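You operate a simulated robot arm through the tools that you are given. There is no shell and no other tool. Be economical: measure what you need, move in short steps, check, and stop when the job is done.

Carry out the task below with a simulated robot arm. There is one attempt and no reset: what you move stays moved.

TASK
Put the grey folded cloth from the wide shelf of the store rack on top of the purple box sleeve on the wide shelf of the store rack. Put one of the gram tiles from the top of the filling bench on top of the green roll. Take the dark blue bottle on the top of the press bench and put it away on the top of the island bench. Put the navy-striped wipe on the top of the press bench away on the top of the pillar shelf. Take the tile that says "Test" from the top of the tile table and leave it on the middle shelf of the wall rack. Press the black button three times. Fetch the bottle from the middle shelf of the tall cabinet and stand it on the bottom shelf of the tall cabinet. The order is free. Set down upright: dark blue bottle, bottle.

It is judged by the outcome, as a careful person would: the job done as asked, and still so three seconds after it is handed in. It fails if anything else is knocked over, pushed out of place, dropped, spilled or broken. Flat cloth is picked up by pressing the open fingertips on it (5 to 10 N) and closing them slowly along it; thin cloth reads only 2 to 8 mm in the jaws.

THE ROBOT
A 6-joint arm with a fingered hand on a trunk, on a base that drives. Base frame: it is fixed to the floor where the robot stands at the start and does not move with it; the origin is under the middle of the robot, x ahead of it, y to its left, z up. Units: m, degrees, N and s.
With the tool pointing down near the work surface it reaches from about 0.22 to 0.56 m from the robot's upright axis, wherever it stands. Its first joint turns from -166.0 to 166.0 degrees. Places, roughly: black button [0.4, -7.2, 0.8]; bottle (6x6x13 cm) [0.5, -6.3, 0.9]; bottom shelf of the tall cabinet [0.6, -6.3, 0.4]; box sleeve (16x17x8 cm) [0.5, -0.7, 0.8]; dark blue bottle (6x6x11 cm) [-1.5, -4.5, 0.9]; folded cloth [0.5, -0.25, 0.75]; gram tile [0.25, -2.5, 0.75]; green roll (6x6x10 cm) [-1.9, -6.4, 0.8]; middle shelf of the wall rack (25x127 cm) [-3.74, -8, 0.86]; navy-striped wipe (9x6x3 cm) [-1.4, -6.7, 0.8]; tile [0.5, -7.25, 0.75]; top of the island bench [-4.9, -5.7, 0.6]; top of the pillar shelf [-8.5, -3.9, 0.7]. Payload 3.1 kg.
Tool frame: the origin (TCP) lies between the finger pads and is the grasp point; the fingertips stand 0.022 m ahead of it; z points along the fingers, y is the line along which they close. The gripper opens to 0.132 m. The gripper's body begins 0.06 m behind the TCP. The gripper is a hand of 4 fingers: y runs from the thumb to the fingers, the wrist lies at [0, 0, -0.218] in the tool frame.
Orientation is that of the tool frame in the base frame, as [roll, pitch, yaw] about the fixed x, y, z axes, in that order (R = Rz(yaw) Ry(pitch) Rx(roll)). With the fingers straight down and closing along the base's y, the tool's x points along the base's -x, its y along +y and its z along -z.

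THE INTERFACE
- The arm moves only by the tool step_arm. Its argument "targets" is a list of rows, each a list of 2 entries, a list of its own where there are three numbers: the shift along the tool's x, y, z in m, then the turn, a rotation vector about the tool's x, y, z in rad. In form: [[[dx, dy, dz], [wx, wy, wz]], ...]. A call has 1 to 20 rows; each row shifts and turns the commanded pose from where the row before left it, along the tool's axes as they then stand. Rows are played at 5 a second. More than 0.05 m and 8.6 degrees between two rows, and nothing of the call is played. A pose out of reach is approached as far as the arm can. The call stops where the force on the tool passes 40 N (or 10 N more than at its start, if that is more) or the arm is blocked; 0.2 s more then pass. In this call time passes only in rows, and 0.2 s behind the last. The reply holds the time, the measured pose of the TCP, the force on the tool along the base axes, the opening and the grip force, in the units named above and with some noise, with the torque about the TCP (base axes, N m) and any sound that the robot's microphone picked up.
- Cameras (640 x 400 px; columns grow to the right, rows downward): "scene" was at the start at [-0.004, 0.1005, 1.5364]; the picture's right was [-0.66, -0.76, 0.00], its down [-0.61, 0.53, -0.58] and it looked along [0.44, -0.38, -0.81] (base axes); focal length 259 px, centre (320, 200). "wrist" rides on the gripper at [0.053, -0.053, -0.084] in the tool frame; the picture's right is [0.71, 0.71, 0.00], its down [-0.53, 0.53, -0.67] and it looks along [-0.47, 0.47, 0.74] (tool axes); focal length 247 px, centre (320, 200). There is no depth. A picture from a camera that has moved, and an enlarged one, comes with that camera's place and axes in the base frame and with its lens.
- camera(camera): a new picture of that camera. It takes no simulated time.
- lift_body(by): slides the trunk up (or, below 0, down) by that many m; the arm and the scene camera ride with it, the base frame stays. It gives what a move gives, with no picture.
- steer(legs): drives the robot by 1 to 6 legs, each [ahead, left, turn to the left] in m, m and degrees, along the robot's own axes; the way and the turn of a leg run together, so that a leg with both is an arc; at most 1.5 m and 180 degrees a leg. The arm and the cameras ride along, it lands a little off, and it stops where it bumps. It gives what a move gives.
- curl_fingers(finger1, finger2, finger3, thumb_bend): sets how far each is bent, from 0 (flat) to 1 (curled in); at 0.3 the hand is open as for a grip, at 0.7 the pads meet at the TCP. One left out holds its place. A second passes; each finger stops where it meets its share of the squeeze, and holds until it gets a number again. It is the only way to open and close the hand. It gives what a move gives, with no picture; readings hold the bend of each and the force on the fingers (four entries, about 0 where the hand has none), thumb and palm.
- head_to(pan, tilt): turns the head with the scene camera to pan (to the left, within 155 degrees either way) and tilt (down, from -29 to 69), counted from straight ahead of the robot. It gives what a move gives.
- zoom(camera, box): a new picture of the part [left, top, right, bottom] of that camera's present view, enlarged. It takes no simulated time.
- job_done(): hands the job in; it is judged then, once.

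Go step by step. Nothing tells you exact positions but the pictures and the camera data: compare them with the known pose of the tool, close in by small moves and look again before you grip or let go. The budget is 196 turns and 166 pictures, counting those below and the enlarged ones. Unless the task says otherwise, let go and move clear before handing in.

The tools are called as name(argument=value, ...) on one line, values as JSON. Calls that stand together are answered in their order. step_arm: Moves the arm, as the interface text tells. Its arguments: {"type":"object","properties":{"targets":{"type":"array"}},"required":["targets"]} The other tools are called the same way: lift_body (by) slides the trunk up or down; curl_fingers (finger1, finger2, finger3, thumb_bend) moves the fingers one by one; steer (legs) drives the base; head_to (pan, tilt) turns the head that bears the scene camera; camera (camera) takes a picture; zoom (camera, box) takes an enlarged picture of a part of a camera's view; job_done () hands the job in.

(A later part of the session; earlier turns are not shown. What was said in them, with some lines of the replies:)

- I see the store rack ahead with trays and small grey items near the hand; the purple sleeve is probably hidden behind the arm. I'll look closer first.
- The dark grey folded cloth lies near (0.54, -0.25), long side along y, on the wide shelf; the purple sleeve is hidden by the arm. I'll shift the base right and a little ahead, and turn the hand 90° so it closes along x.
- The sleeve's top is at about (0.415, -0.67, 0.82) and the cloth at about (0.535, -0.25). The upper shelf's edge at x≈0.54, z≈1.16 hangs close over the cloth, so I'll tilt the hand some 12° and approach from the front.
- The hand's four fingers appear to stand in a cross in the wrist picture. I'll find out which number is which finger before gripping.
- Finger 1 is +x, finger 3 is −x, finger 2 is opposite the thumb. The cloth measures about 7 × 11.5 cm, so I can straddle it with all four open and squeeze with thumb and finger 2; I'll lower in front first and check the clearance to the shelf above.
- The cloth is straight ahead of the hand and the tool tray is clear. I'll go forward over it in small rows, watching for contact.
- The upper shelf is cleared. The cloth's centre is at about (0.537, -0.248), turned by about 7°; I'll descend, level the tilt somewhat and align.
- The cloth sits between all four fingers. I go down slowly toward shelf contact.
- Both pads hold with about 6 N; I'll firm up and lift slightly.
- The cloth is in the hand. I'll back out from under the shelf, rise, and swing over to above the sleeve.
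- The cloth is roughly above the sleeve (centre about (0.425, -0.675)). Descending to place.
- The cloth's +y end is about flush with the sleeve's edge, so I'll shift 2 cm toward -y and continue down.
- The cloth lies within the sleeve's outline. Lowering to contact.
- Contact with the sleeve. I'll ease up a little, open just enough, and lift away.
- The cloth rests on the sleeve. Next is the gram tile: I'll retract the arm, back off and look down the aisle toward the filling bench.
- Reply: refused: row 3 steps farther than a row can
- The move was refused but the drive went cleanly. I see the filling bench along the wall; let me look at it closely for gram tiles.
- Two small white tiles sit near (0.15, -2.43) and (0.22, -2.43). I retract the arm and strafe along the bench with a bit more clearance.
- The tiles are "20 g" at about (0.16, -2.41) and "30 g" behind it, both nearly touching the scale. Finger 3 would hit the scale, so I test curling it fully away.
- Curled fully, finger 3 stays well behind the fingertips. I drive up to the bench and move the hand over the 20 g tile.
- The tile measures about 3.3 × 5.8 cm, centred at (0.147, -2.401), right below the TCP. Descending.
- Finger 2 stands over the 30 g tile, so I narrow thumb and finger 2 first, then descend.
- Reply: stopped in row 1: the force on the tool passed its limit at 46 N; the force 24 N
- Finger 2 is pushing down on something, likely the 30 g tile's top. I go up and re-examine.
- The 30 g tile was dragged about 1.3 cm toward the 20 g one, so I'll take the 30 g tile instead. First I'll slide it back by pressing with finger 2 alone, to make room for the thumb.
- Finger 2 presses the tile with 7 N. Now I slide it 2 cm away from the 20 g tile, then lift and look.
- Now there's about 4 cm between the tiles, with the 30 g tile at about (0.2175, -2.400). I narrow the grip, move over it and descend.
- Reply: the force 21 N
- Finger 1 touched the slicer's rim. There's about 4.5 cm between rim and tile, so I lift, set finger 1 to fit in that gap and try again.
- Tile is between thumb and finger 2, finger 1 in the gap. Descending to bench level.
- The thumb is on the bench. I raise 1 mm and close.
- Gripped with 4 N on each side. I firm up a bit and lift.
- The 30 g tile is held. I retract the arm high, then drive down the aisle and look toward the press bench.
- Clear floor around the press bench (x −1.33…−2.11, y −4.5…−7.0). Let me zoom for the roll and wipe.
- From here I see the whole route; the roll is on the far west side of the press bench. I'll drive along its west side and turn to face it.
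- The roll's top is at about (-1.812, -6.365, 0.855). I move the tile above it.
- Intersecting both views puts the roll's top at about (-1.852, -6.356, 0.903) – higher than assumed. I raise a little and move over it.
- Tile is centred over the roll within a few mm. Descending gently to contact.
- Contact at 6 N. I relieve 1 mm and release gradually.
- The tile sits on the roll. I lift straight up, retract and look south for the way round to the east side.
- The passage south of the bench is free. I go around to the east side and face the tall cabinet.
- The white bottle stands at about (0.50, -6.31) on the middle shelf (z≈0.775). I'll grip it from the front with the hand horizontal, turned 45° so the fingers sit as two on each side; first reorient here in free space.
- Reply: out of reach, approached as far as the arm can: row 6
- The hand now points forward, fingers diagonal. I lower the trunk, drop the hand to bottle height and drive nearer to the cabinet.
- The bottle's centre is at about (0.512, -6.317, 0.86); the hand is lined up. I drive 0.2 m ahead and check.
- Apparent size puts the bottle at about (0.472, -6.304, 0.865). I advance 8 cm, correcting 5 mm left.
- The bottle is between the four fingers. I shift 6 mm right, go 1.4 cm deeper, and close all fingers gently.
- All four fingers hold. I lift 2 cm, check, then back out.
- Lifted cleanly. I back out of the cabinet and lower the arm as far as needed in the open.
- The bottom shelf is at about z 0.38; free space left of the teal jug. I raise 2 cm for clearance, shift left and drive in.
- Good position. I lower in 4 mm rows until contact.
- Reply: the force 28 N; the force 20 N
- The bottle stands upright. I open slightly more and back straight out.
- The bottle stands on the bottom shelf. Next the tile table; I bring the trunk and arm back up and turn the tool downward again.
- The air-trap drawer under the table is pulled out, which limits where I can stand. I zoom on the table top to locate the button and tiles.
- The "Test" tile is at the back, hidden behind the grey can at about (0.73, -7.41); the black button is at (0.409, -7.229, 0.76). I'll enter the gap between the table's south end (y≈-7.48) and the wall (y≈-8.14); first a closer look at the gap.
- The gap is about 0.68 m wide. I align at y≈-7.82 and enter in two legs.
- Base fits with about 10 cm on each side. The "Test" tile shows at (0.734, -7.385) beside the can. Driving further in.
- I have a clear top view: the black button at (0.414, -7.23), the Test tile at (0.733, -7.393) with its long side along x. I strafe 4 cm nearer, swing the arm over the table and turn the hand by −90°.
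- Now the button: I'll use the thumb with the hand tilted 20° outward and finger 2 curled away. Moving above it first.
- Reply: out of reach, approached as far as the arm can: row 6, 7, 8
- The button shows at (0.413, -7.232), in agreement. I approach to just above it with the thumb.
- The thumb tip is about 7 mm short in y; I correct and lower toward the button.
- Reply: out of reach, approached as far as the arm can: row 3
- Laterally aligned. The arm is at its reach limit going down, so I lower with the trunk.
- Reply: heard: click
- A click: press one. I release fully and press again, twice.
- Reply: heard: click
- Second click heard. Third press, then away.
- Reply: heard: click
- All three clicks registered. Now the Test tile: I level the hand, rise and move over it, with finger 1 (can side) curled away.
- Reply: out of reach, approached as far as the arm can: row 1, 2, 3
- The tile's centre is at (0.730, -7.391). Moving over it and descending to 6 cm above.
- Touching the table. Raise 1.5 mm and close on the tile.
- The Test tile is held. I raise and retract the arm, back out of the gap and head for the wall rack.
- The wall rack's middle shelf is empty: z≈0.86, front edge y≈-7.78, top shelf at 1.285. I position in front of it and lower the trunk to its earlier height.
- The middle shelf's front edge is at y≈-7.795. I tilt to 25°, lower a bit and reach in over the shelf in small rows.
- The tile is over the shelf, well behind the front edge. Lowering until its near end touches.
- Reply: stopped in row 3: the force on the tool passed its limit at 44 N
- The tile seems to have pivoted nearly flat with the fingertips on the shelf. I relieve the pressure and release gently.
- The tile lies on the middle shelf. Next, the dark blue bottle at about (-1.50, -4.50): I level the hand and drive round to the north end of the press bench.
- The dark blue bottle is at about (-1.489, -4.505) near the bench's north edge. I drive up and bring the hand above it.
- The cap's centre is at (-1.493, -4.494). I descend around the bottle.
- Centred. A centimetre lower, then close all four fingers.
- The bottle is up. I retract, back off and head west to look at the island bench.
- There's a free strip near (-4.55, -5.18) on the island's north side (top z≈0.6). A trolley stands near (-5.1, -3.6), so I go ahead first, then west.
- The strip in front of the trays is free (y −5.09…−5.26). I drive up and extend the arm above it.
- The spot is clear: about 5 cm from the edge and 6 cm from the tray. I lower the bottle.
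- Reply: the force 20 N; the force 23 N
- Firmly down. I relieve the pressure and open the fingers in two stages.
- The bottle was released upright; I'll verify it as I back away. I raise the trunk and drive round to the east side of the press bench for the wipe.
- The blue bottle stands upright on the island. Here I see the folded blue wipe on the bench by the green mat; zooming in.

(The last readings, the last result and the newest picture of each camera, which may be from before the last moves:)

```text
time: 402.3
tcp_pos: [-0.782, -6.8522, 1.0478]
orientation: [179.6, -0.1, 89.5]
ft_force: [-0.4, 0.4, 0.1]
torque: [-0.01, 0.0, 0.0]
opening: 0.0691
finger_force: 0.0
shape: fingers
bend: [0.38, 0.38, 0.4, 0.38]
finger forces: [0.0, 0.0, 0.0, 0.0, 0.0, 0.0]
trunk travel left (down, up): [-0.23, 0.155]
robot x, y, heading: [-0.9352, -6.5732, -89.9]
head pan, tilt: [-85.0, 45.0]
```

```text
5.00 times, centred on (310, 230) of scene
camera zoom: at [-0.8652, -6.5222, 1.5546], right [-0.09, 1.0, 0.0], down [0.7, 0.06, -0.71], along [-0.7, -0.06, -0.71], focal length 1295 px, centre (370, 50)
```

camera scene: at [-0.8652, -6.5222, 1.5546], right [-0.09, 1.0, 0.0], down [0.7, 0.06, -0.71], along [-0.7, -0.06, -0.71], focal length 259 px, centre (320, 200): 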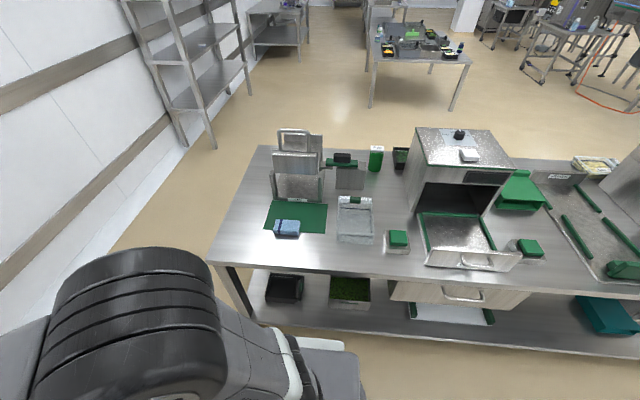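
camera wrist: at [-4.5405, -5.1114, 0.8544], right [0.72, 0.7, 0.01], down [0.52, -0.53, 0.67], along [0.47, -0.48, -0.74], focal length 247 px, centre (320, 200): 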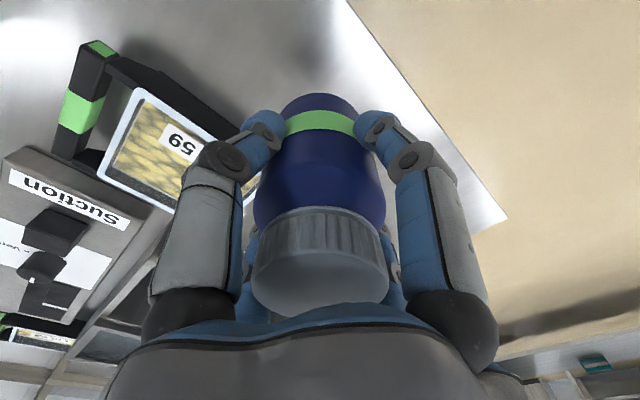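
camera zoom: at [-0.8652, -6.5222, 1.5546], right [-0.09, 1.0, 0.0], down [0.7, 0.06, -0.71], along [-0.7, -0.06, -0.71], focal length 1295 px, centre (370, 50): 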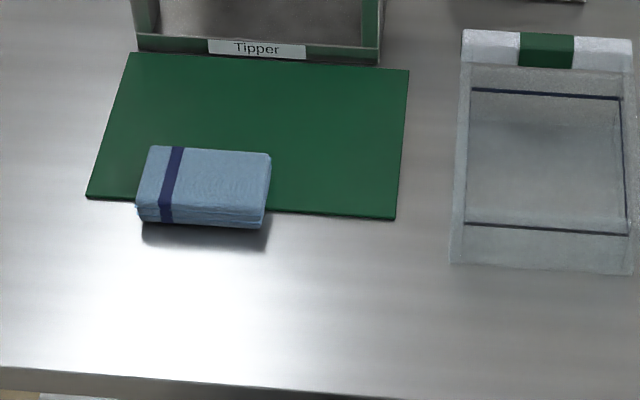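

The wipe's centre is about (-1.441, -6.69), 5–6 cm along x, 9 cm along y. I swing the arm over to it.

curl_fingers(finger1=0.28, finger2=0.35, finger3=0.28, thumb_bend=0.35)

step_arm(targets=[[[0, -0.046, 0], [0, 0, 0]], [[0, -0.046, 0], [0, 0, 0]], [[0, -0.046, 0], [0, 0, 0]], [[0, -0.046, 0], [0, 0, 0]], [[0, -0.046, 0], [0, 0, 0]], [[0, -0.046, 0], [0, 0, 0]], [[0, -0.046, 0], [0, 0, 0]], [[0, -0.046, 0], [0, 0, 0]], [[0.02, -0.0364, 0], [0, 0, 0]], [[0.02, -0.0364, 0], [0, 0, 0]], [[0.02, -0.0364, 0.01], [0, 0, 0]], [[0.02, -0.0364, 0.02], [0, 0, 0]], [[0.02, -0.0364, 0.02], [0, 0, 0]], [[0.02, -0.0364, 0.02], [0, 0, 0]], [[0.02, -0.0364, 0.02], [0, 0, 0]], [[0.02, -0.0364, 0.02], [0, 0, 0]]])

camera(camera="wrist")

```text
time: 403.3
tcp_pos: [-0.7824, -6.8536, 1.0489]
orientation: [179.7, -0.1, 89.7]
ft_force: [0.4, 1.0, 0.7]
torque: [0.02, -0.01, 0.0]
opening: 0.0835
finger_force: 0.0
shape: fingers
bend: [0.28, 0.35, 0.28, 0.35]
finger forces: [0.0, 0.0, 0.1, 0.0, 0.1, 0.0]
trunk travel left (down, up): [-0.23, 0.155]
robot x, y, heading: [-0.9352, -6.5745, -89.9]
head pan, tilt: [-85.0, 45.0]
```

```text
time: 406.7
tcp_pos: [-1.4405, -6.6879, 0.9341]
orientation: [179.5, -0.2, 89.6]
ft_force: [-0.6, -0.2, -0.5]
torque: [0.0, -0.03, 0.02]
opening: 0.0837
finger_force: 0.0
shape: fingers
bend: [0.28, 0.35, 0.28, 0.35]
finger forces: [0.0, 0.1, 0.0, 0.0, 0.1, 0.0]
trunk travel left (down, up): [-0.23, 0.155]
robot x, y, heading: [-0.9344, -6.5732, -89.9]
head pan, tilt: [-85.0, 45.0]
```

```text
29 pictures are left
camera wrist: at [-1.4943, -6.6342, 1.0177], right [0.71, 0.7, 0.01], down [0.52, -0.53, 0.67], along [0.48, -0.47, -0.74], focal length 247 px, centre (320, 200)
```

wrist: 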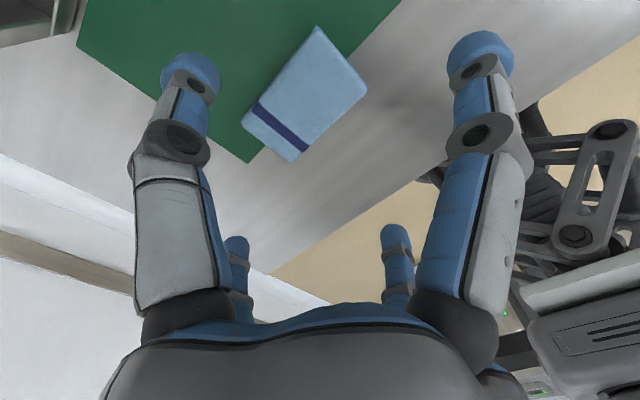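

The wipe's centre is (-1.451, -6.694). Correcting 1 cm and descending.

step_arm(targets=[[[-0.003, -0.0055, 0.02], [0, 0, 0]], [[-0.003, -0.0055, 0.02], [0, 0, 0]], [[0, 0, 0.025], [0, 0, 0]], [[0, 0, 0.02], [0, 0, 0]], [[0, 0, 0.01], [0, 0, 0]]])

camera(camera="wrist")

```text
time: 407.9
tcp_pos: [-1.4488, -6.6929, 0.8417]
orientation: [179.6, -0.2, 89.6]
ft_force: [0.1, -0.9, 0.3]
torque: [0.02, 0.02, 0.01]
opening: 0.0833
finger_force: 0.0
shape: fingers
bend: [0.28, 0.35, 0.28, 0.35]
finger forces: [0.1, 0.0, 0.0, 0.0, 0.0, 0.0]
trunk travel left (down, up): [-0.23, 0.155]
robot x, y, heading: [-0.935, -6.5786, -90.0]
head pan, tilt: [-85.0, 45.0]
```

```text
28 pictures are left
camera wrist: at [-1.5033, -6.6406, 0.925], right [0.71, 0.7, 0.0], down [0.52, -0.53, 0.67], along [0.47, -0.48, -0.74], focal length 247 px, centre (320, 200)
```

wrist: 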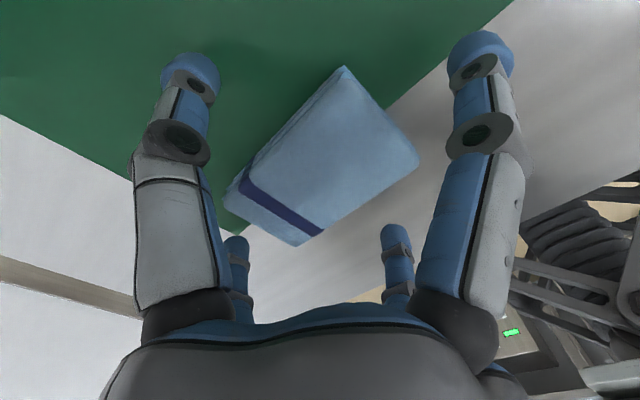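

step_arm(targets=[[[0, 0, 0.004], [0, 0, 0]], [[0, 0, 0.004], [0, 0, 0]], [[0, 0, 0.003], [0, 0, 0]]])

curl_fingers(finger2=0.5, thumb_bend=0.5)

curl_fingers(finger2=0.65, thumb_bend=0.65)

```text
time: 408.7
tcp_pos: [-1.4499, -6.6934, 0.8296]
orientation: [179.8, -0.1, 89.6]
ft_force: [0.0, 0.2, 0.1]
torque: [-0.01, -0.05, -0.03]
opening: 0.0835
finger_force: 0.1
shape: fingers
bend: [0.28, 0.35, 0.28, 0.35]
finger forces: [0.1, 0.0, 0.0, 0.1, 0.1, 0.0]
trunk travel left (down, up): [-0.23, 0.155]
robot x, y, heading: [-0.9328, -6.577, -89.8]
head pan, tilt: [-85.0, 45.0]
```

```text
time: 409.7
tcp_pos: [-1.4491, -6.6945, 0.8319]
orientation: [179.9, 0.0, 89.7]
ft_force: [-3.3, -1.4, 21.2]
torque: [-0.03, 1.33, 0.06]
opening: 0.0757
finger_force: 10.9
shape: fingers
bend: [0.28, 0.5, 0.28, 0.45]
finger forces: [0.0, 0.1, 0.0, 0.1, 21.7, 0.1]
trunk travel left (down, up): [-0.23, 0.155]
robot x, y, heading: [-0.9351, -6.5759, -89.8]
head pan, tilt: [-85.0, 45.0]
```

```text
time: 410.7
tcp_pos: [-1.4491, -6.6933, 0.8321]
orientation: [-180.0, -0.1, 89.7]
ft_force: [-9.5, -0.6, 24.1]
torque: [-0.04, 1.51, 0.08]
opening: 0.0746
finger_force: 13.1
shape: fingers
bend: [0.28, 0.63, 0.28, 0.47]
finger forces: [0.0, 1.3, 0.0, 0.0, 25.0, 0.1]
trunk travel left (down, up): [-0.23, 0.155]
robot x, y, heading: [-0.9326, -6.5775, -89.9]
head pan, tilt: [-85.0, 45.0]
```

The thumb bears on the mat; I raise a few mm so it doesn't drag it, then check.

step_arm(targets=[[[0, 0, -0.006], [0, 0, 0]]])

camera(camera="wrist")

```text
time: 411.1
tcp_pos: [-1.4475, -6.6921, 0.8334]
orientation: [179.4, -0.1, 89.5]
ft_force: [-3.4, -0.1, 6.0]
torque: [0.02, 0.37, 0.02]
opening: 0.0699
finger_force: 7.4
shape: fingers
bend: [0.28, 0.6, 0.28, 0.51]
finger forces: [0.1, 4.5, 0.1, 0.0, 11.1, 0.0]
trunk travel left (down, up): [-0.23, 0.155]
robot x, y, heading: [-0.931, -6.5783, -89.6]
head pan, tilt: [-85.0, 45.0]
```

```text
27 pictures are left
camera wrist: at [-1.5024, -6.6399, 0.9178], right [0.71, 0.7, 0.01], down [0.51, -0.53, 0.67], along [0.48, -0.47, -0.74], focal length 247 px, centre (320, 200)
```

wrist: 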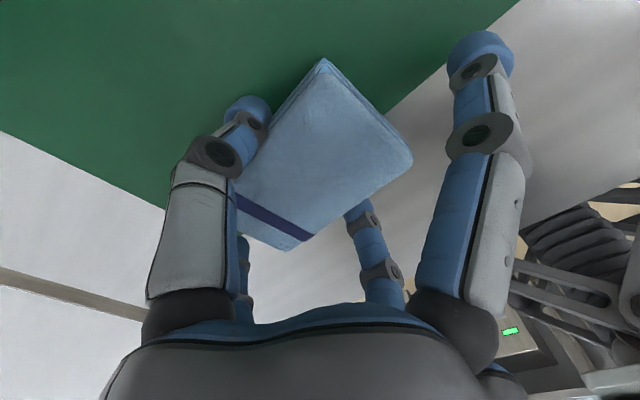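

The wipe is between thumb and finger 2. Raise slightly more, firm up and lift.

step_arm(targets=[[[0, 0, -0.003], [0, 0, 0]]])

curl_fingers(finger2=0.66, thumb_bend=0.66)

step_arm(targets=[[[0, 0, -0.008], [0, 0, 0]], [[0, 0, -0.015], [0, 0, 0]], [[0, 0, -0.03], [0, 0, 0]]])

camera(camera="wrist")

```text
time: 411.5
tcp_pos: [-1.4479, -6.6936, 0.8377]
orientation: [179.4, -0.1, 89.5]
ft_force: [0.2, -0.2, 0.5]
torque: [-0.01, 0.02, -0.03]
opening: 0.0684
finger_force: 6.0
shape: fingers
bend: [0.28, 0.58, 0.28, 0.53]
finger forces: [0.0, 6.0, 0.0, 0.0, 6.0, 0.1]
trunk travel left (down, up): [-0.23, 0.155]
robot x, y, heading: [-0.9313, -6.5766, -89.9]
head pan, tilt: [-85.0, 45.0]
```

```text
time: 412.5
tcp_pos: [-1.4504, -6.6952, 0.838]
orientation: [179.6, -0.1, 89.7]
ft_force: [0.3, 0.3, 0.0]
torque: [-0.01, -0.01, -0.03]
opening: 0.0656
finger_force: 10.1
shape: fingers
bend: [0.28, 0.55, 0.28, 0.58]
finger forces: [0.0, 9.7, 0.1, 0.0, 9.7, 0.1]
trunk travel left (down, up): [-0.23, 0.155]
robot x, y, heading: [-0.9333, -6.5769, -89.7]
head pan, tilt: [-85.0, 45.0]
```

```text
time: 413.3
tcp_pos: [-1.4494, -6.6935, 0.8911]
orientation: [179.6, -0.1, 89.7]
ft_force: [0.7, -0.5, -0.5]
torque: [0.02, 0.01, 0.01]
opening: 0.0658
finger_force: 9.7
shape: fingers
bend: [0.28, 0.55, 0.28, 0.58]
finger forces: [0.1, 9.7, 0.0, 0.0, 9.8, 0.0]
trunk travel left (down, up): [-0.23, 0.155]
robot x, y, heading: [-0.9297, -6.5786, -89.7]
head pan, tilt: [-85.0, 45.0]
```

```text
26 pictures are left
camera wrist: at [-1.5035, -6.6401, 0.9754], right [0.71, 0.7, 0.01], down [0.52, -0.53, 0.67], along [0.47, -0.47, -0.74], focal length 247 px, centre (320, 200)
```

wrist: 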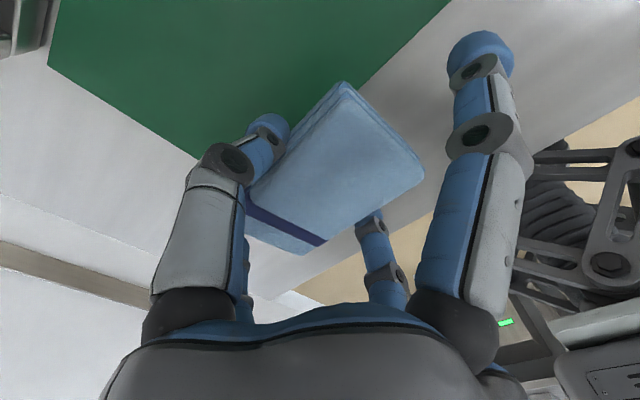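

The wipe is held. I retract and drive north, then west toward the pillar shelf, looking ahead on the way.

step_arm(targets=[[[0, 0, -0.045], [0, 0, 0]], [[0, 0, -0.045], [0, 0, 0]], [[0, 0, -0.045], [0, 0, 0]], [[-0.02, 0.0364, 0], [0, 0, 0]], [[-0.02, 0.0364, 0], [0, 0, 0]], [[-0.02, 0.0364, 0], [0, 0, 0]], [[-0.02, 0.0364, 0], [0, 0, 0]], [[-0.02, 0.0364, 0], [0, 0, 0]], [[-0.02, 0.0364, 0], [0, 0, 0]], [[-0.02, 0.0364, 0], [0, 0, 0]], [[-0.02, 0.0364, 0], [0, 0, 0]], [[0, 0.04, 0], [0, 0, 0]], [[0, 0.04, 0], [0, 0, 0]], [[0, 0.04, 0], [0, 0, 0]], [[0, 0.04, 0], [0, 0, 0]]])

steer(legs=[[-1.4, 0, 0], [-1.25, 0, 0], [0, 0, -90], [1.4, 0, 0], [1.4, 0.35, 0]])

head_to(pan=0, tilt=20)

camera(camera="scene")

```text
time: 416.5
tcp_pos: [-1.0023, -6.8567, 1.0281]
orientation: [179.7, -0.1, 89.6]
ft_force: [0.5, -0.7, -0.1]
torque: [-0.03, -0.02, 0.04]
opening: 0.0655
finger_force: 10.0
shape: fingers
bend: [0.28, 0.55, 0.28, 0.58]
finger forces: [0.0, 9.6, 0.0, 0.1, 9.6, 0.1]
trunk travel left (down, up): [-0.23, 0.155]
robot x, y, heading: [-0.9292, -6.576, -89.8]
head pan, tilt: [-85.0, 45.0]
```

```text
time: 446.4
tcp_pos: [-4.0125, -4.2248, 1.028]
orientation: [179.6, -0.1, -1.0]
ft_force: [0.5, 0.6, 0.1]
torque: [0.0, -0.04, 0.04]
opening: 0.0653
finger_force: 9.4
shape: fingers
bend: [0.28, 0.55, 0.28, 0.58]
finger forces: [0.0, 9.4, 0.1, 0.0, 9.4, 0.0]
trunk travel left (down, up): [-0.23, 0.155]
robot x, y, heading: [-3.7346, -4.2913, 179.5]
head pan, tilt: [-85.0, 45.0]
```

```text
time: 448.0
tcp_pos: [-4.0128, -4.2237, 1.0277]
orientation: [179.6, 0.0, -1.0]
ft_force: [-0.4, -0.4, -0.2]
torque: [0.02, 0.0, 0.03]
opening: 0.0651
finger_force: 8.8
shape: fingers
bend: [0.28, 0.55, 0.28, 0.58]
finger forces: [0.0, 9.5, 0.0, 0.1, 9.6, 0.0]
trunk travel left (down, up): [-0.23, 0.155]
robot x, y, heading: [-3.7352, -4.2957, 179.3]
head pan, tilt: [0.0, 20.0]
```

```text
25 pictures are left
camera scene: at [-3.7658, -4.4429, 1.5932], right [0.01, 1.0, 0.0], down [0.34, 0.0, -0.94], along [-0.94, 0.01, -0.34], focal length 259 px, centre (320, 200)
```

scene: 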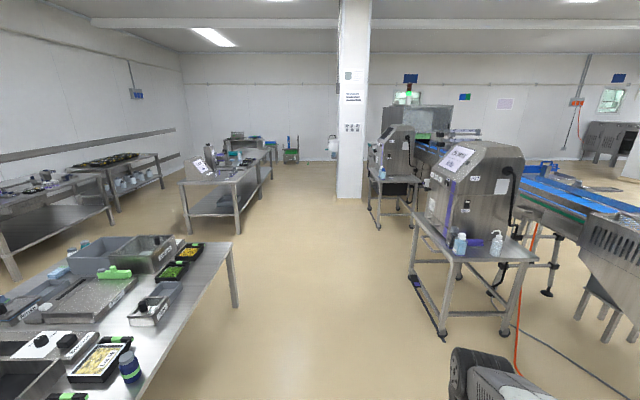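

zoom(camera="scene", box=[270, 90, 430, 210])

```text
3.33 times, centred on (350, 150) of scene
camera zoom: at [-3.7658, -4.4429, 1.5932], right [0.01, 1.0, 0.0], down [0.34, 0.0, -0.94], along [-0.94, 0.01, -0.34], focal length 864 px, centre (220, 367)
```

zoom: 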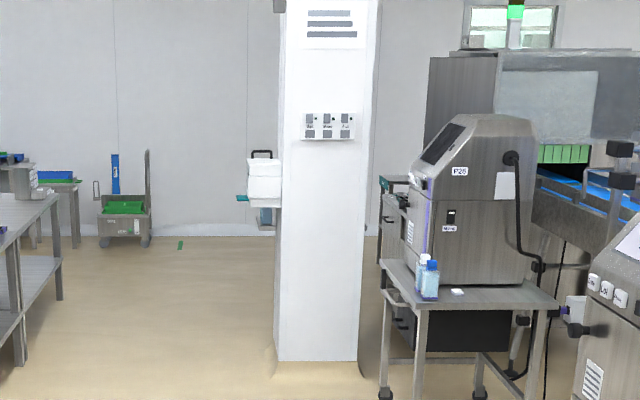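

The pillar is at about (-8.3, -3.85) with something shelf-like on its left side. The corridor along y≈-4.5 is free; I drive closer.

steer(legs=[[1.5, 0.15, 0.5], [1.5, 0.05, 0], [0.4, 0, 0]])

head_to(pan=-10, tilt=25)

camera(camera="scene")

```text
refused: leg 1 is longer than a leg can be; nothing moved
```

```text
time: 448.8
tcp_pos: [-4.0124, -4.224, 1.0267]
orientation: [179.6, -0.1, -0.9]
ft_force: [0.9, -0.3, 0.7]
torque: [0.03, 0.0, -0.02]
opening: 0.0654
finger_force: 9.7
shape: fingers
bend: [0.28, 0.55, 0.28, 0.58]
finger forces: [0.1, 9.5, 0.1, 0.1, 9.5, 0.1]
trunk travel left (down, up): [-0.23, 0.155]
robot x, y, heading: [-3.734, -4.2976, 179.7]
head pan, tilt: [-10.0, 25.0]
```

```text
23 pictures are left
camera scene: at [-3.7633, -4.4271, 1.5852], right [0.18, 0.98, 0.0], down [0.42, -0.08, -0.91], along [-0.89, 0.16, -0.42], focal length 259 px, centre (320, 200)
```

scene: 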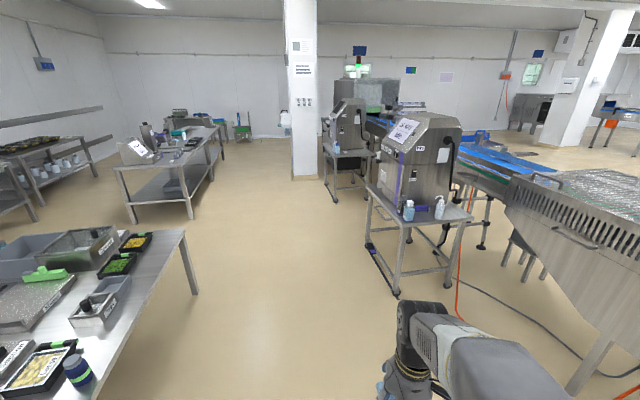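

steer(legs=[[1.45, 0.15, 0], [1.45, 0.05, 0], [0.45, 0, 0]])

camera(camera="scene")

```text
time: 465.2
tcp_pos: [-7.3798, -4.3763, 1.0275]
orientation: [179.5, -0.1, -1.5]
ft_force: [0.3, 0.8, -0.6]
torque: [-0.02, 0.02, 0.0]
opening: 0.0652
finger_force: 9.8
shape: fingers
bend: [0.28, 0.55, 0.28, 0.58]
finger forces: [0.0, 9.5, 0.1, 0.0, 9.5, 0.0]
trunk travel left (down, up): [-0.23, 0.155]
robot x, y, heading: [-7.0999, -4.453, 179.4]
head pan, tilt: [-10.0, 25.0]
```

```text
22 pictures are left
camera scene: at [-7.1324, -4.5822, 1.5852], right [0.19, 0.98, 0.0], down [0.42, -0.08, -0.91], along [-0.89, 0.17, -0.42], focal length 259 px, centre (320, 200)
```

scene: 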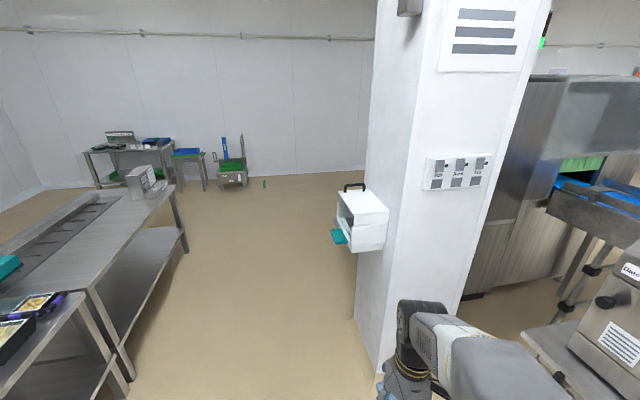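

zoom(camera="scene", box=[310, 160, 430, 260])

```text
4.00 times, centred on (370, 210) of scene
camera zoom: at [-7.1324, -4.5822, 1.5852], right [0.19, 0.98, 0.0], down [0.42, -0.08, -0.91], along [-0.89, 0.17, -0.42], focal length 1036 px, centre (120, 160)
```

zoom: 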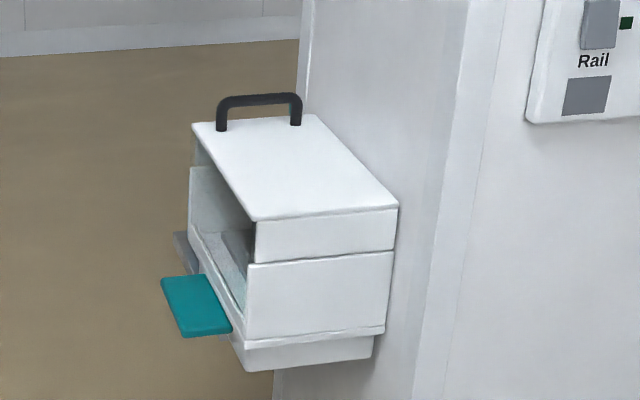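

That white box is a dispenser on the pillar's south face, its top near z≈1.0; the shelf may be on another side. I go past the pillar and look back.

steer(legs=[[0, 0.35, 0], [1.4, 0, 0], [0.9, 0, 0]])

head_to(pan=-125, tilt=30)

camera(camera="scene")

```text
time: 478.4
tcp_pos: [-9.6861, -4.6909, 1.0278]
orientation: [179.6, -0.1, -1.7]
ft_force: [0.7, -0.4, -0.5]
torque: [-0.01, -0.03, 0.03]
opening: 0.0655
finger_force: 9.2
shape: fingers
bend: [0.28, 0.55, 0.28, 0.58]
finger forces: [0.1, 9.5, 0.0, 0.0, 9.5, 0.1]
trunk travel left (down, up): [-0.23, 0.155]
robot x, y, heading: [-9.4069, -4.7664, 178.8]
head pan, tilt: [-10.0, 25.0]
```

```text
time: 480.3
tcp_pos: [-9.6861, -4.6902, 1.0281]
orientation: [179.6, -0.2, -1.7]
ft_force: [-0.3, 0.2, -0.4]
torque: [-0.01, 0.03, 0.03]
opening: 0.0654
finger_force: 10.0
shape: fingers
bend: [0.28, 0.55, 0.28, 0.58]
finger forces: [0.1, 9.5, 0.0, 0.1, 9.4, 0.1]
trunk travel left (down, up): [-0.23, 0.155]
robot x, y, heading: [-9.4088, -4.7663, 178.9]
head pan, tilt: [-125.0, 30.0]
```

```text
20 pictures are left
camera scene: at [-9.2947, -4.8408, 1.5772], right [0.81, -0.59, 0.0], down [-0.29, -0.4, -0.87], along [0.51, 0.7, -0.5], focal length 259 px, centre (320, 200)
```

scene: 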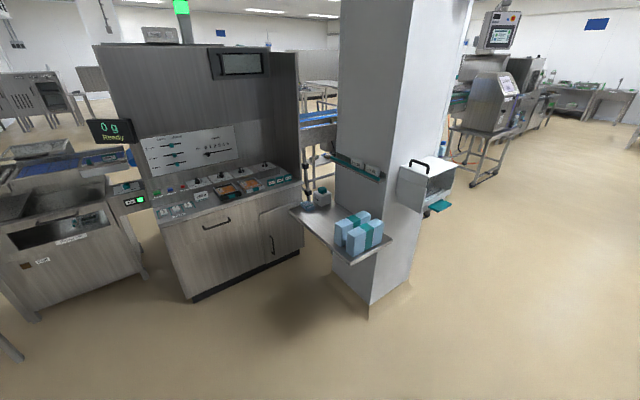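

The pillar shelf is on the west face, carrying light-blue packs and a container. Zooming in.

zoom(camera="scene", box=[280, 150, 420, 290])

```text
2.86 times, centred on (350, 220) of scene
camera zoom: at [-9.2947, -4.8408, 1.5772], right [0.81, -0.59, 0.0], down [-0.29, -0.4, -0.87], along [0.51, 0.7, -0.5], focal length 740 px, centre (234, 143)
```

zoom: 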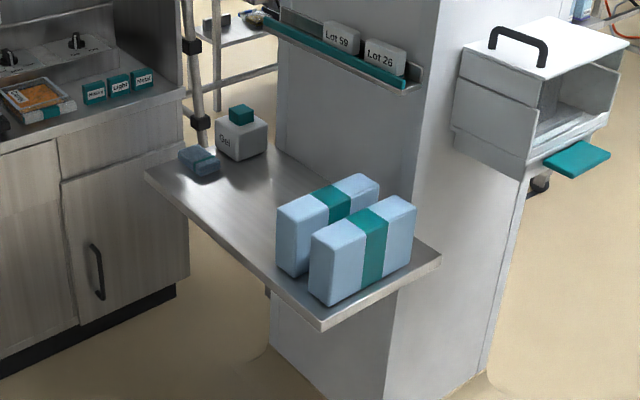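

Free space lies in the middle of the shelf, about (-8.53, -3.84). I turn round to face it and approach from the west.

steer(legs=[[0, 0, 180], [0, 0.85, 1.2], [0.33, 0, 0]])

head_to(pan=0, tilt=42)

camera(camera="scene")

```text
time: 493.9
tcp_pos: [-8.7572, -4.0038, 1.028]
orientation: [179.7, 0.0, 177.6]
ft_force: [0.6, -0.2, 0.6]
torque: [-0.03, 0.04, 0.03]
opening: 0.0651
finger_force: 9.4
shape: fingers
bend: [0.28, 0.55, 0.28, 0.58]
finger forces: [0.0, 9.5, 0.0, 0.0, 9.4, 0.0]
trunk travel left (down, up): [-0.23, 0.155]
robot x, y, heading: [-9.0329, -3.9245, -1.8]
head pan, tilt: [-125.0, 30.0]
```

```text
time: 495.9
tcp_pos: [-8.757, -4.0025, 1.0277]
orientation: [179.6, -0.1, 177.5]
ft_force: [0.0, 0.2, -0.5]
torque: [0.04, 0.0, 0.03]
opening: 0.0651
finger_force: 9.6
shape: fingers
bend: [0.28, 0.55, 0.28, 0.58]
finger forces: [0.0, 9.4, 0.0, 0.1, 9.4, 0.0]
trunk travel left (down, up): [-0.23, 0.155]
robot x, y, heading: [-9.0405, -3.9232, -1.8]
head pan, tilt: [0.0, 42.0]
```

```text
18 pictures are left
camera scene: at [-9.0061, -3.7766, 1.5589], right [-0.03, -1.0, 0.0], down [-0.67, 0.02, -0.74], along [0.74, -0.03, -0.67], focal length 259 px, centre (320, 200)
```

scene: 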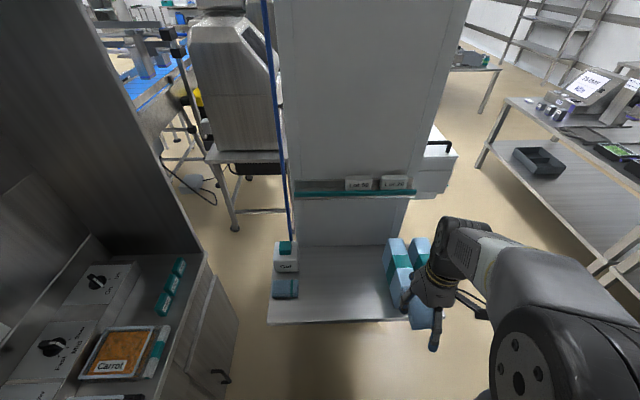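

Free shelf area: y −3.70…−4.01, x −8.64…−8.35. I move over (-8.53, -3.855) and lower the trunk.

step_arm(targets=[[[-0.0367, 0.0261, 0], [0, 0, 0]], [[-0.0367, 0.0261, 0], [0, 0, 0]], [[-0.0367, 0.0261, 0], [0, 0, 0]], [[-0.0367, 0.0261, 0], [0, 0, 0]], [[-0.0367, 0.0261, 0], [0, 0, 0]], [[-0.0367, 0.0261, 0], [0, 0, 0]]])

lift_body(by=-0.17)

camera(camera="wrist")

camera(camera="scene")

```text
time: 497.3
tcp_pos: [-8.5293, -3.8557, 1.0288]
orientation: [179.7, -0.2, 177.5]
ft_force: [-0.1, 0.8, -0.1]
torque: [0.01, 0.04, 0.03]
opening: 0.0652
finger_force: 9.4
shape: fingers
bend: [0.28, 0.55, 0.28, 0.58]
finger forces: [0.1, 9.4, 0.1, 0.1, 9.5, 0.0]
trunk travel left (down, up): [-0.23, 0.155]
robot x, y, heading: [-9.0372, -3.9251, -2.0]
head pan, tilt: [0.0, 42.0]
```

```text
time: 499.3
tcp_pos: [-8.5308, -3.8567, 0.8581]
orientation: [179.6, -0.1, 177.6]
ft_force: [-0.6, 0.4, -0.1]
torque: [0.03, -0.03, -0.02]
opening: 0.0651
finger_force: 9.0
shape: fingers
bend: [0.28, 0.55, 0.28, 0.58]
finger forces: [0.0, 9.4, 0.1, 0.0, 9.4, 0.0]
trunk travel left (down, up): [-0.06, 0.325]
robot x, y, heading: [-9.0375, -3.9222, -1.7]
head pan, tilt: [0.0, 42.0]
```

```text
17 pictures are left
camera wrist: at [-8.5868, -3.9081, 0.9431], right [-0.68, 0.74, 0.01], down [0.55, 0.5, 0.67], along [0.49, 0.46, -0.74], focal length 247 px, centre (320, 200)
```

wrist: 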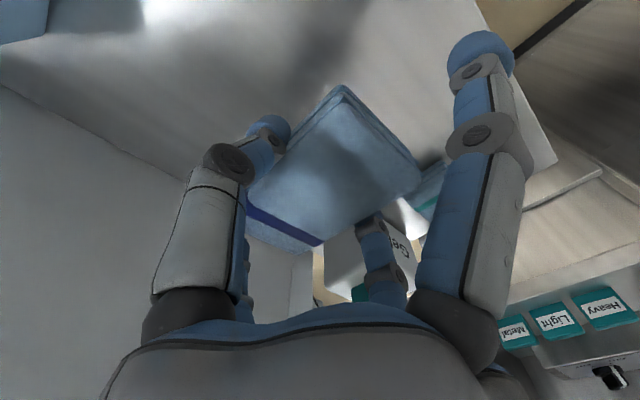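

```text
16 pictures are left
camera scene: at [-9.0061, -3.7766, 1.3885], right [-0.03, -1.0, 0.0], down [-0.67, 0.02, -0.74], along [0.74, -0.03, -0.67], focal length 259 px, centre (320, 200)
```

scene: 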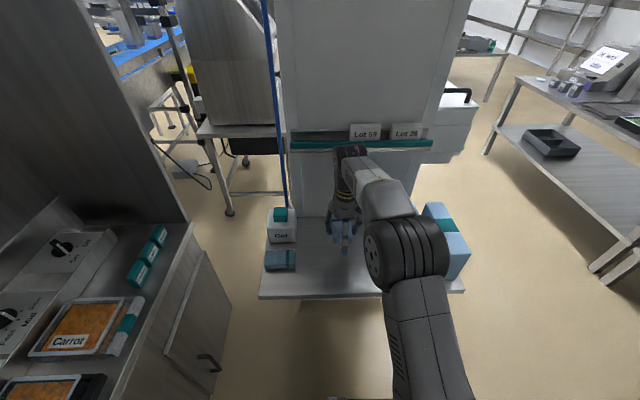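

Clear all round. I descend with the wipe.

step_arm(targets=[[[0, -0.008, 0.03], [0, 0, 0]], [[0, 0, 0.03], [0, 0, 0]], [[0, 0, 0.025], [0, 0, 0]], [[0, 0, 0.01], [0, 0, 0]]])

zoom(camera="scene", box=[250, 180, 400, 310])

```text
time: 500.3
tcp_pos: [-8.5308, -3.865, 0.7639]
orientation: [179.6, 0.0, 177.5]
ft_force: [-0.6, 0.3, -0.1]
torque: [0.0, -0.03, -0.01]
opening: 0.0657
finger_force: 9.4
shape: fingers
bend: [0.28, 0.55, 0.28, 0.58]
finger forces: [0.0, 9.4, 0.1, 0.1, 9.5, 0.0]
trunk travel left (down, up): [-0.06, 0.325]
robot x, y, heading: [-9.0383, -3.923, -2.1]
head pan, tilt: [0.0, 42.0]
```

```text
3.08 times, centred on (325, 245) of scene
camera zoom: at [-9.006, -3.7765, 1.3886], right [-0.03, -1.0, 0.0], down [-0.67, 0.02, -0.74], along [0.74, -0.03, -0.67], focal length 797 px, centre (305, 62)
```

zoom: 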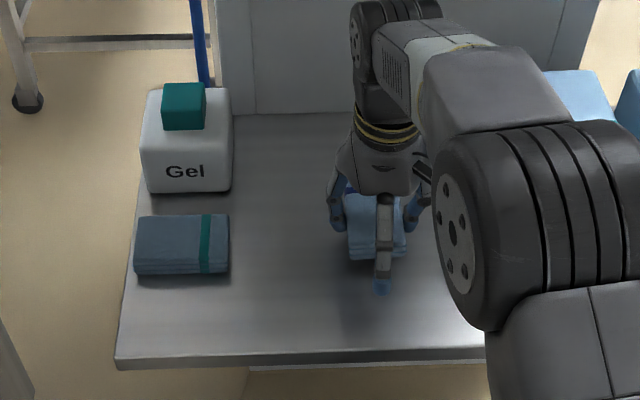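

step_arm(targets=[[[0, 0, 0.006], [0, 0, 0]], [[0, 0, 0.005], [0, 0, 0]], [[0, 0, 0.004], [0, 0, 0]]])

step_arm(targets=[[[0, 0, 0.004], [0, 0, 0]], [[0, 0, 0.003], [0, 0, 0]]])

```text
time: 501.1
tcp_pos: [-8.5323, -3.8628, 0.7496]
orientation: [179.6, 0.1, 177.4]
ft_force: [0.0, -0.1, 6.7]
torque: [0.24, -0.01, -0.02]
opening: 0.0651
finger_force: 11.0
shape: fingers
bend: [0.28, 0.55, 0.28, 0.58]
finger forces: [0.0, 11.9, 0.1, 0.0, 9.8, 0.0]
trunk travel left (down, up): [-0.06, 0.325]
robot x, y, heading: [-9.0384, -3.9236, -1.9]
head pan, tilt: [0.0, 42.0]
```

```text
time: 501.6
tcp_pos: [-8.5291, -3.8629, 0.7494]
orientation: [179.5, 0.7, 177.4]
ft_force: [-1.9, -0.8, 17.1]
torque: [0.25, 0.09, 0.05]
opening: 0.0651
finger_force: 17.7
shape: fingers
bend: [0.28, 0.54, 0.28, 0.58]
finger forces: [0.1, 19.7, 0.1, 0.1, 15.1, 0.0]
trunk travel left (down, up): [-0.06, 0.325]
robot x, y, heading: [-9.0355, -3.9223, -1.9]
head pan, tilt: [0.0, 42.0]
stopped in row 2: the force on the tool passed its limit at 44 N (the readings are from after the stop); the commanded pose is now the measured one
```

On the shelf. I relieve the pressure, open and lift off.

step_arm(targets=[[[0, 0, -0.004], [0, 0, 0]]])

curl_fingers(finger2=0.5, thumb_bend=0.53)

step_arm(targets=[[[0, 0, -0.004], [0, 0, 0]]])

curl_fingers(finger2=0.42, thumb_bend=0.42)

step_arm(targets=[[[0, 0, -0.01], [0, 0, 0]], [[0, 0, -0.03], [0, 0, 0]], [[0, 0, -0.04], [0, 0, 0]], [[0, 0, -0.04], [0, 0, 0]], [[0.03, 0, -0.03], [0, 0, 0]], [[0.04, 0, 0], [0, 0, 0]], [[0.04, 0, 0], [0, 0, 0]], [[0.04, 0, 0], [0, 0, 0]]])

zoom(camera="scene", box=[240, 180, 480, 320])

```text
time: 502.1
tcp_pos: [-8.5289, -3.8634, 0.7502]
orientation: [179.7, 0.4, 177.4]
ft_force: [-0.1, -0.6, 1.6]
torque: [0.04, 0.0, 0.02]
opening: 0.065
finger_force: 9.2
shape: fingers
bend: [0.28, 0.54, 0.28, 0.58]
finger forces: [0.0, 8.8, 0.0, 0.1, 9.5, 0.0]
trunk travel left (down, up): [-0.06, 0.325]
robot x, y, heading: [-9.0325, -3.9245, -2.1]
head pan, tilt: [0.0, 42.0]
```

```text
time: 503.1
tcp_pos: [-8.5289, -3.8632, 0.7495]
orientation: [179.6, 0.5, 177.6]
ft_force: [0.8, 0.8, 0.4]
torque: [0.0, 0.01, -0.02]
opening: 0.0673
finger_force: 0.1
shape: fingers
bend: [0.28, 0.5, 0.28, 0.53]
finger forces: [0.1, 0.0, 0.0, 0.0, 0.1, 0.1]
trunk travel left (down, up): [-0.06, 0.325]
robot x, y, heading: [-9.0349, -3.9251, -1.8]
head pan, tilt: [0.0, 42.0]
```

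```text
time: 503.4
tcp_pos: [-8.5294, -3.8629, 0.7546]
orientation: [179.5, 0.5, 177.5]
ft_force: [0.3, -0.1, 0.1]
torque: [-0.01, 0.02, 0.01]
opening: 0.0675
finger_force: 0.1
shape: fingers
bend: [0.28, 0.5, 0.28, 0.53]
finger forces: [0.1, 0.1, 0.0, 0.0, 0.1, 0.0]
trunk travel left (down, up): [-0.06, 0.325]
robot x, y, heading: [-9.0392, -3.9221, -1.7]
head pan, tilt: [0.0, 42.0]
```

```text
time: 504.4
tcp_pos: [-8.5296, -3.8624, 0.7544]
orientation: [179.7, 0.6, 177.5]
ft_force: [-0.3, 0.2, 1.0]
torque: [0.01, -0.02, -0.02]
opening: 0.0767
finger_force: 0.1
shape: fingers
bend: [0.28, 0.42, 0.28, 0.42]
finger forces: [0.0, 0.0, 0.1, 0.1, 0.0, 0.0]
trunk travel left (down, up): [-0.06, 0.325]
robot x, y, heading: [-9.037, -3.9227, -1.8]
head pan, tilt: [0.0, 42.0]
```

```text
time: 506.2
tcp_pos: [-8.6813, -3.8564, 0.9028]
orientation: [179.6, 0.5, 177.5]
ft_force: [0.8, 0.3, 0.5]
torque: [-0.02, 0.01, -0.02]
opening: 0.0765
finger_force: 0.1
shape: fingers
bend: [0.28, 0.42, 0.28, 0.42]
finger forces: [0.0, 0.0, 0.1, 0.0, 0.0, 0.1]
trunk travel left (down, up): [-0.06, 0.325]
robot x, y, heading: [-9.0345, -3.9211, -1.9]
head pan, tilt: [0.0, 42.0]
```

```text
2.67 times, centred on (360, 250) of scene
camera zoom: at [-9.0068, -3.7766, 1.3886], right [-0.03, -1.0, 0.0], down [-0.67, 0.02, -0.74], along [0.74, -0.03, -0.67], focal length 691 px, centre (213, 67)
```

zoom: 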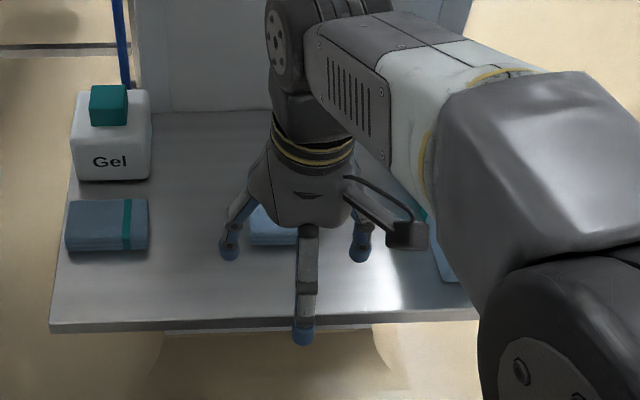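

steer(legs=[[-0.3, 0, 0]])

head_to(pan=5, tilt=30)

camera(camera="scene")

```text
time: 508.3
tcp_pos: [-8.9767, -3.8482, 0.9024]
orientation: [179.7, 0.5, 177.5]
ft_force: [-0.1, -0.6, -0.8]
torque: [0.01, -0.04, 0.02]
opening: 0.0766
finger_force: 0.1
shape: fingers
bend: [0.28, 0.42, 0.28, 0.42]
finger forces: [0.0, 0.0, 0.0, 0.1, 0.1, 0.1]
trunk travel left (down, up): [-0.06, 0.325]
robot x, y, heading: [-9.3347, -3.9135, -2.0]
head pan, tilt: [0.0, 42.0]
```

```text
time: 509.0
tcp_pos: [-8.977, -3.8469, 0.9011]
orientation: [179.6, 0.5, 177.4]
ft_force: [-0.6, -0.6, 0.3]
torque: [0.02, -0.02, -0.02]
opening: 0.0766
finger_force: 0.2
shape: fingers
bend: [0.28, 0.42, 0.28, 0.42]
finger forces: [0.1, 0.1, 0.0, 0.0, 0.0, 0.0]
trunk travel left (down, up): [-0.06, 0.325]
robot x, y, heading: [-9.3329, -3.911, -1.7]
head pan, tilt: [5.0, 30.0]
```

```text
13 pictures are left
camera scene: at [-9.2958, -3.7587, 1.4068], right [0.05, -1.0, 0.0], down [-0.5, -0.03, -0.87], along [0.86, 0.04, -0.5], focal length 259 px, centre (320, 200)
```

scene: 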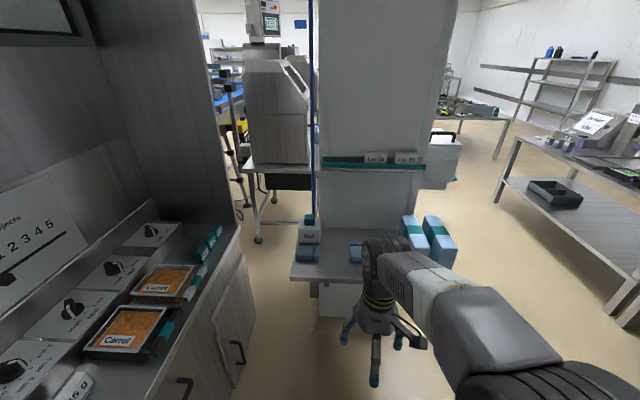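

The wipe lies on the pillar shelf, the neighbouring items stand untouched, and the hand is clear. All seven parts were done and checked, so I hand in.

job_done()

```text
The job is handed in.
```

All seven parts of the task are done and the job is handed in.

- **Checked by picture after release:** the cloth, the gram tile, both bottles (upright), the "Test" tile and the wipe are where you asked.
- **Button:** it gave three clicks, one for each press.
- **Gram tiles:** I used the "30 g" tile, because a finger had dragged it about 1.3 cm. The "20 g" tile stayed in place.
- **Slicer:** a finger pressed briefly on its rim (about 20 N). I saw no movement in the pictures.
- **Green mat on the press bench:** the thumb pressed on it while I picked up the wipe. It may have shifted a few millimetres.
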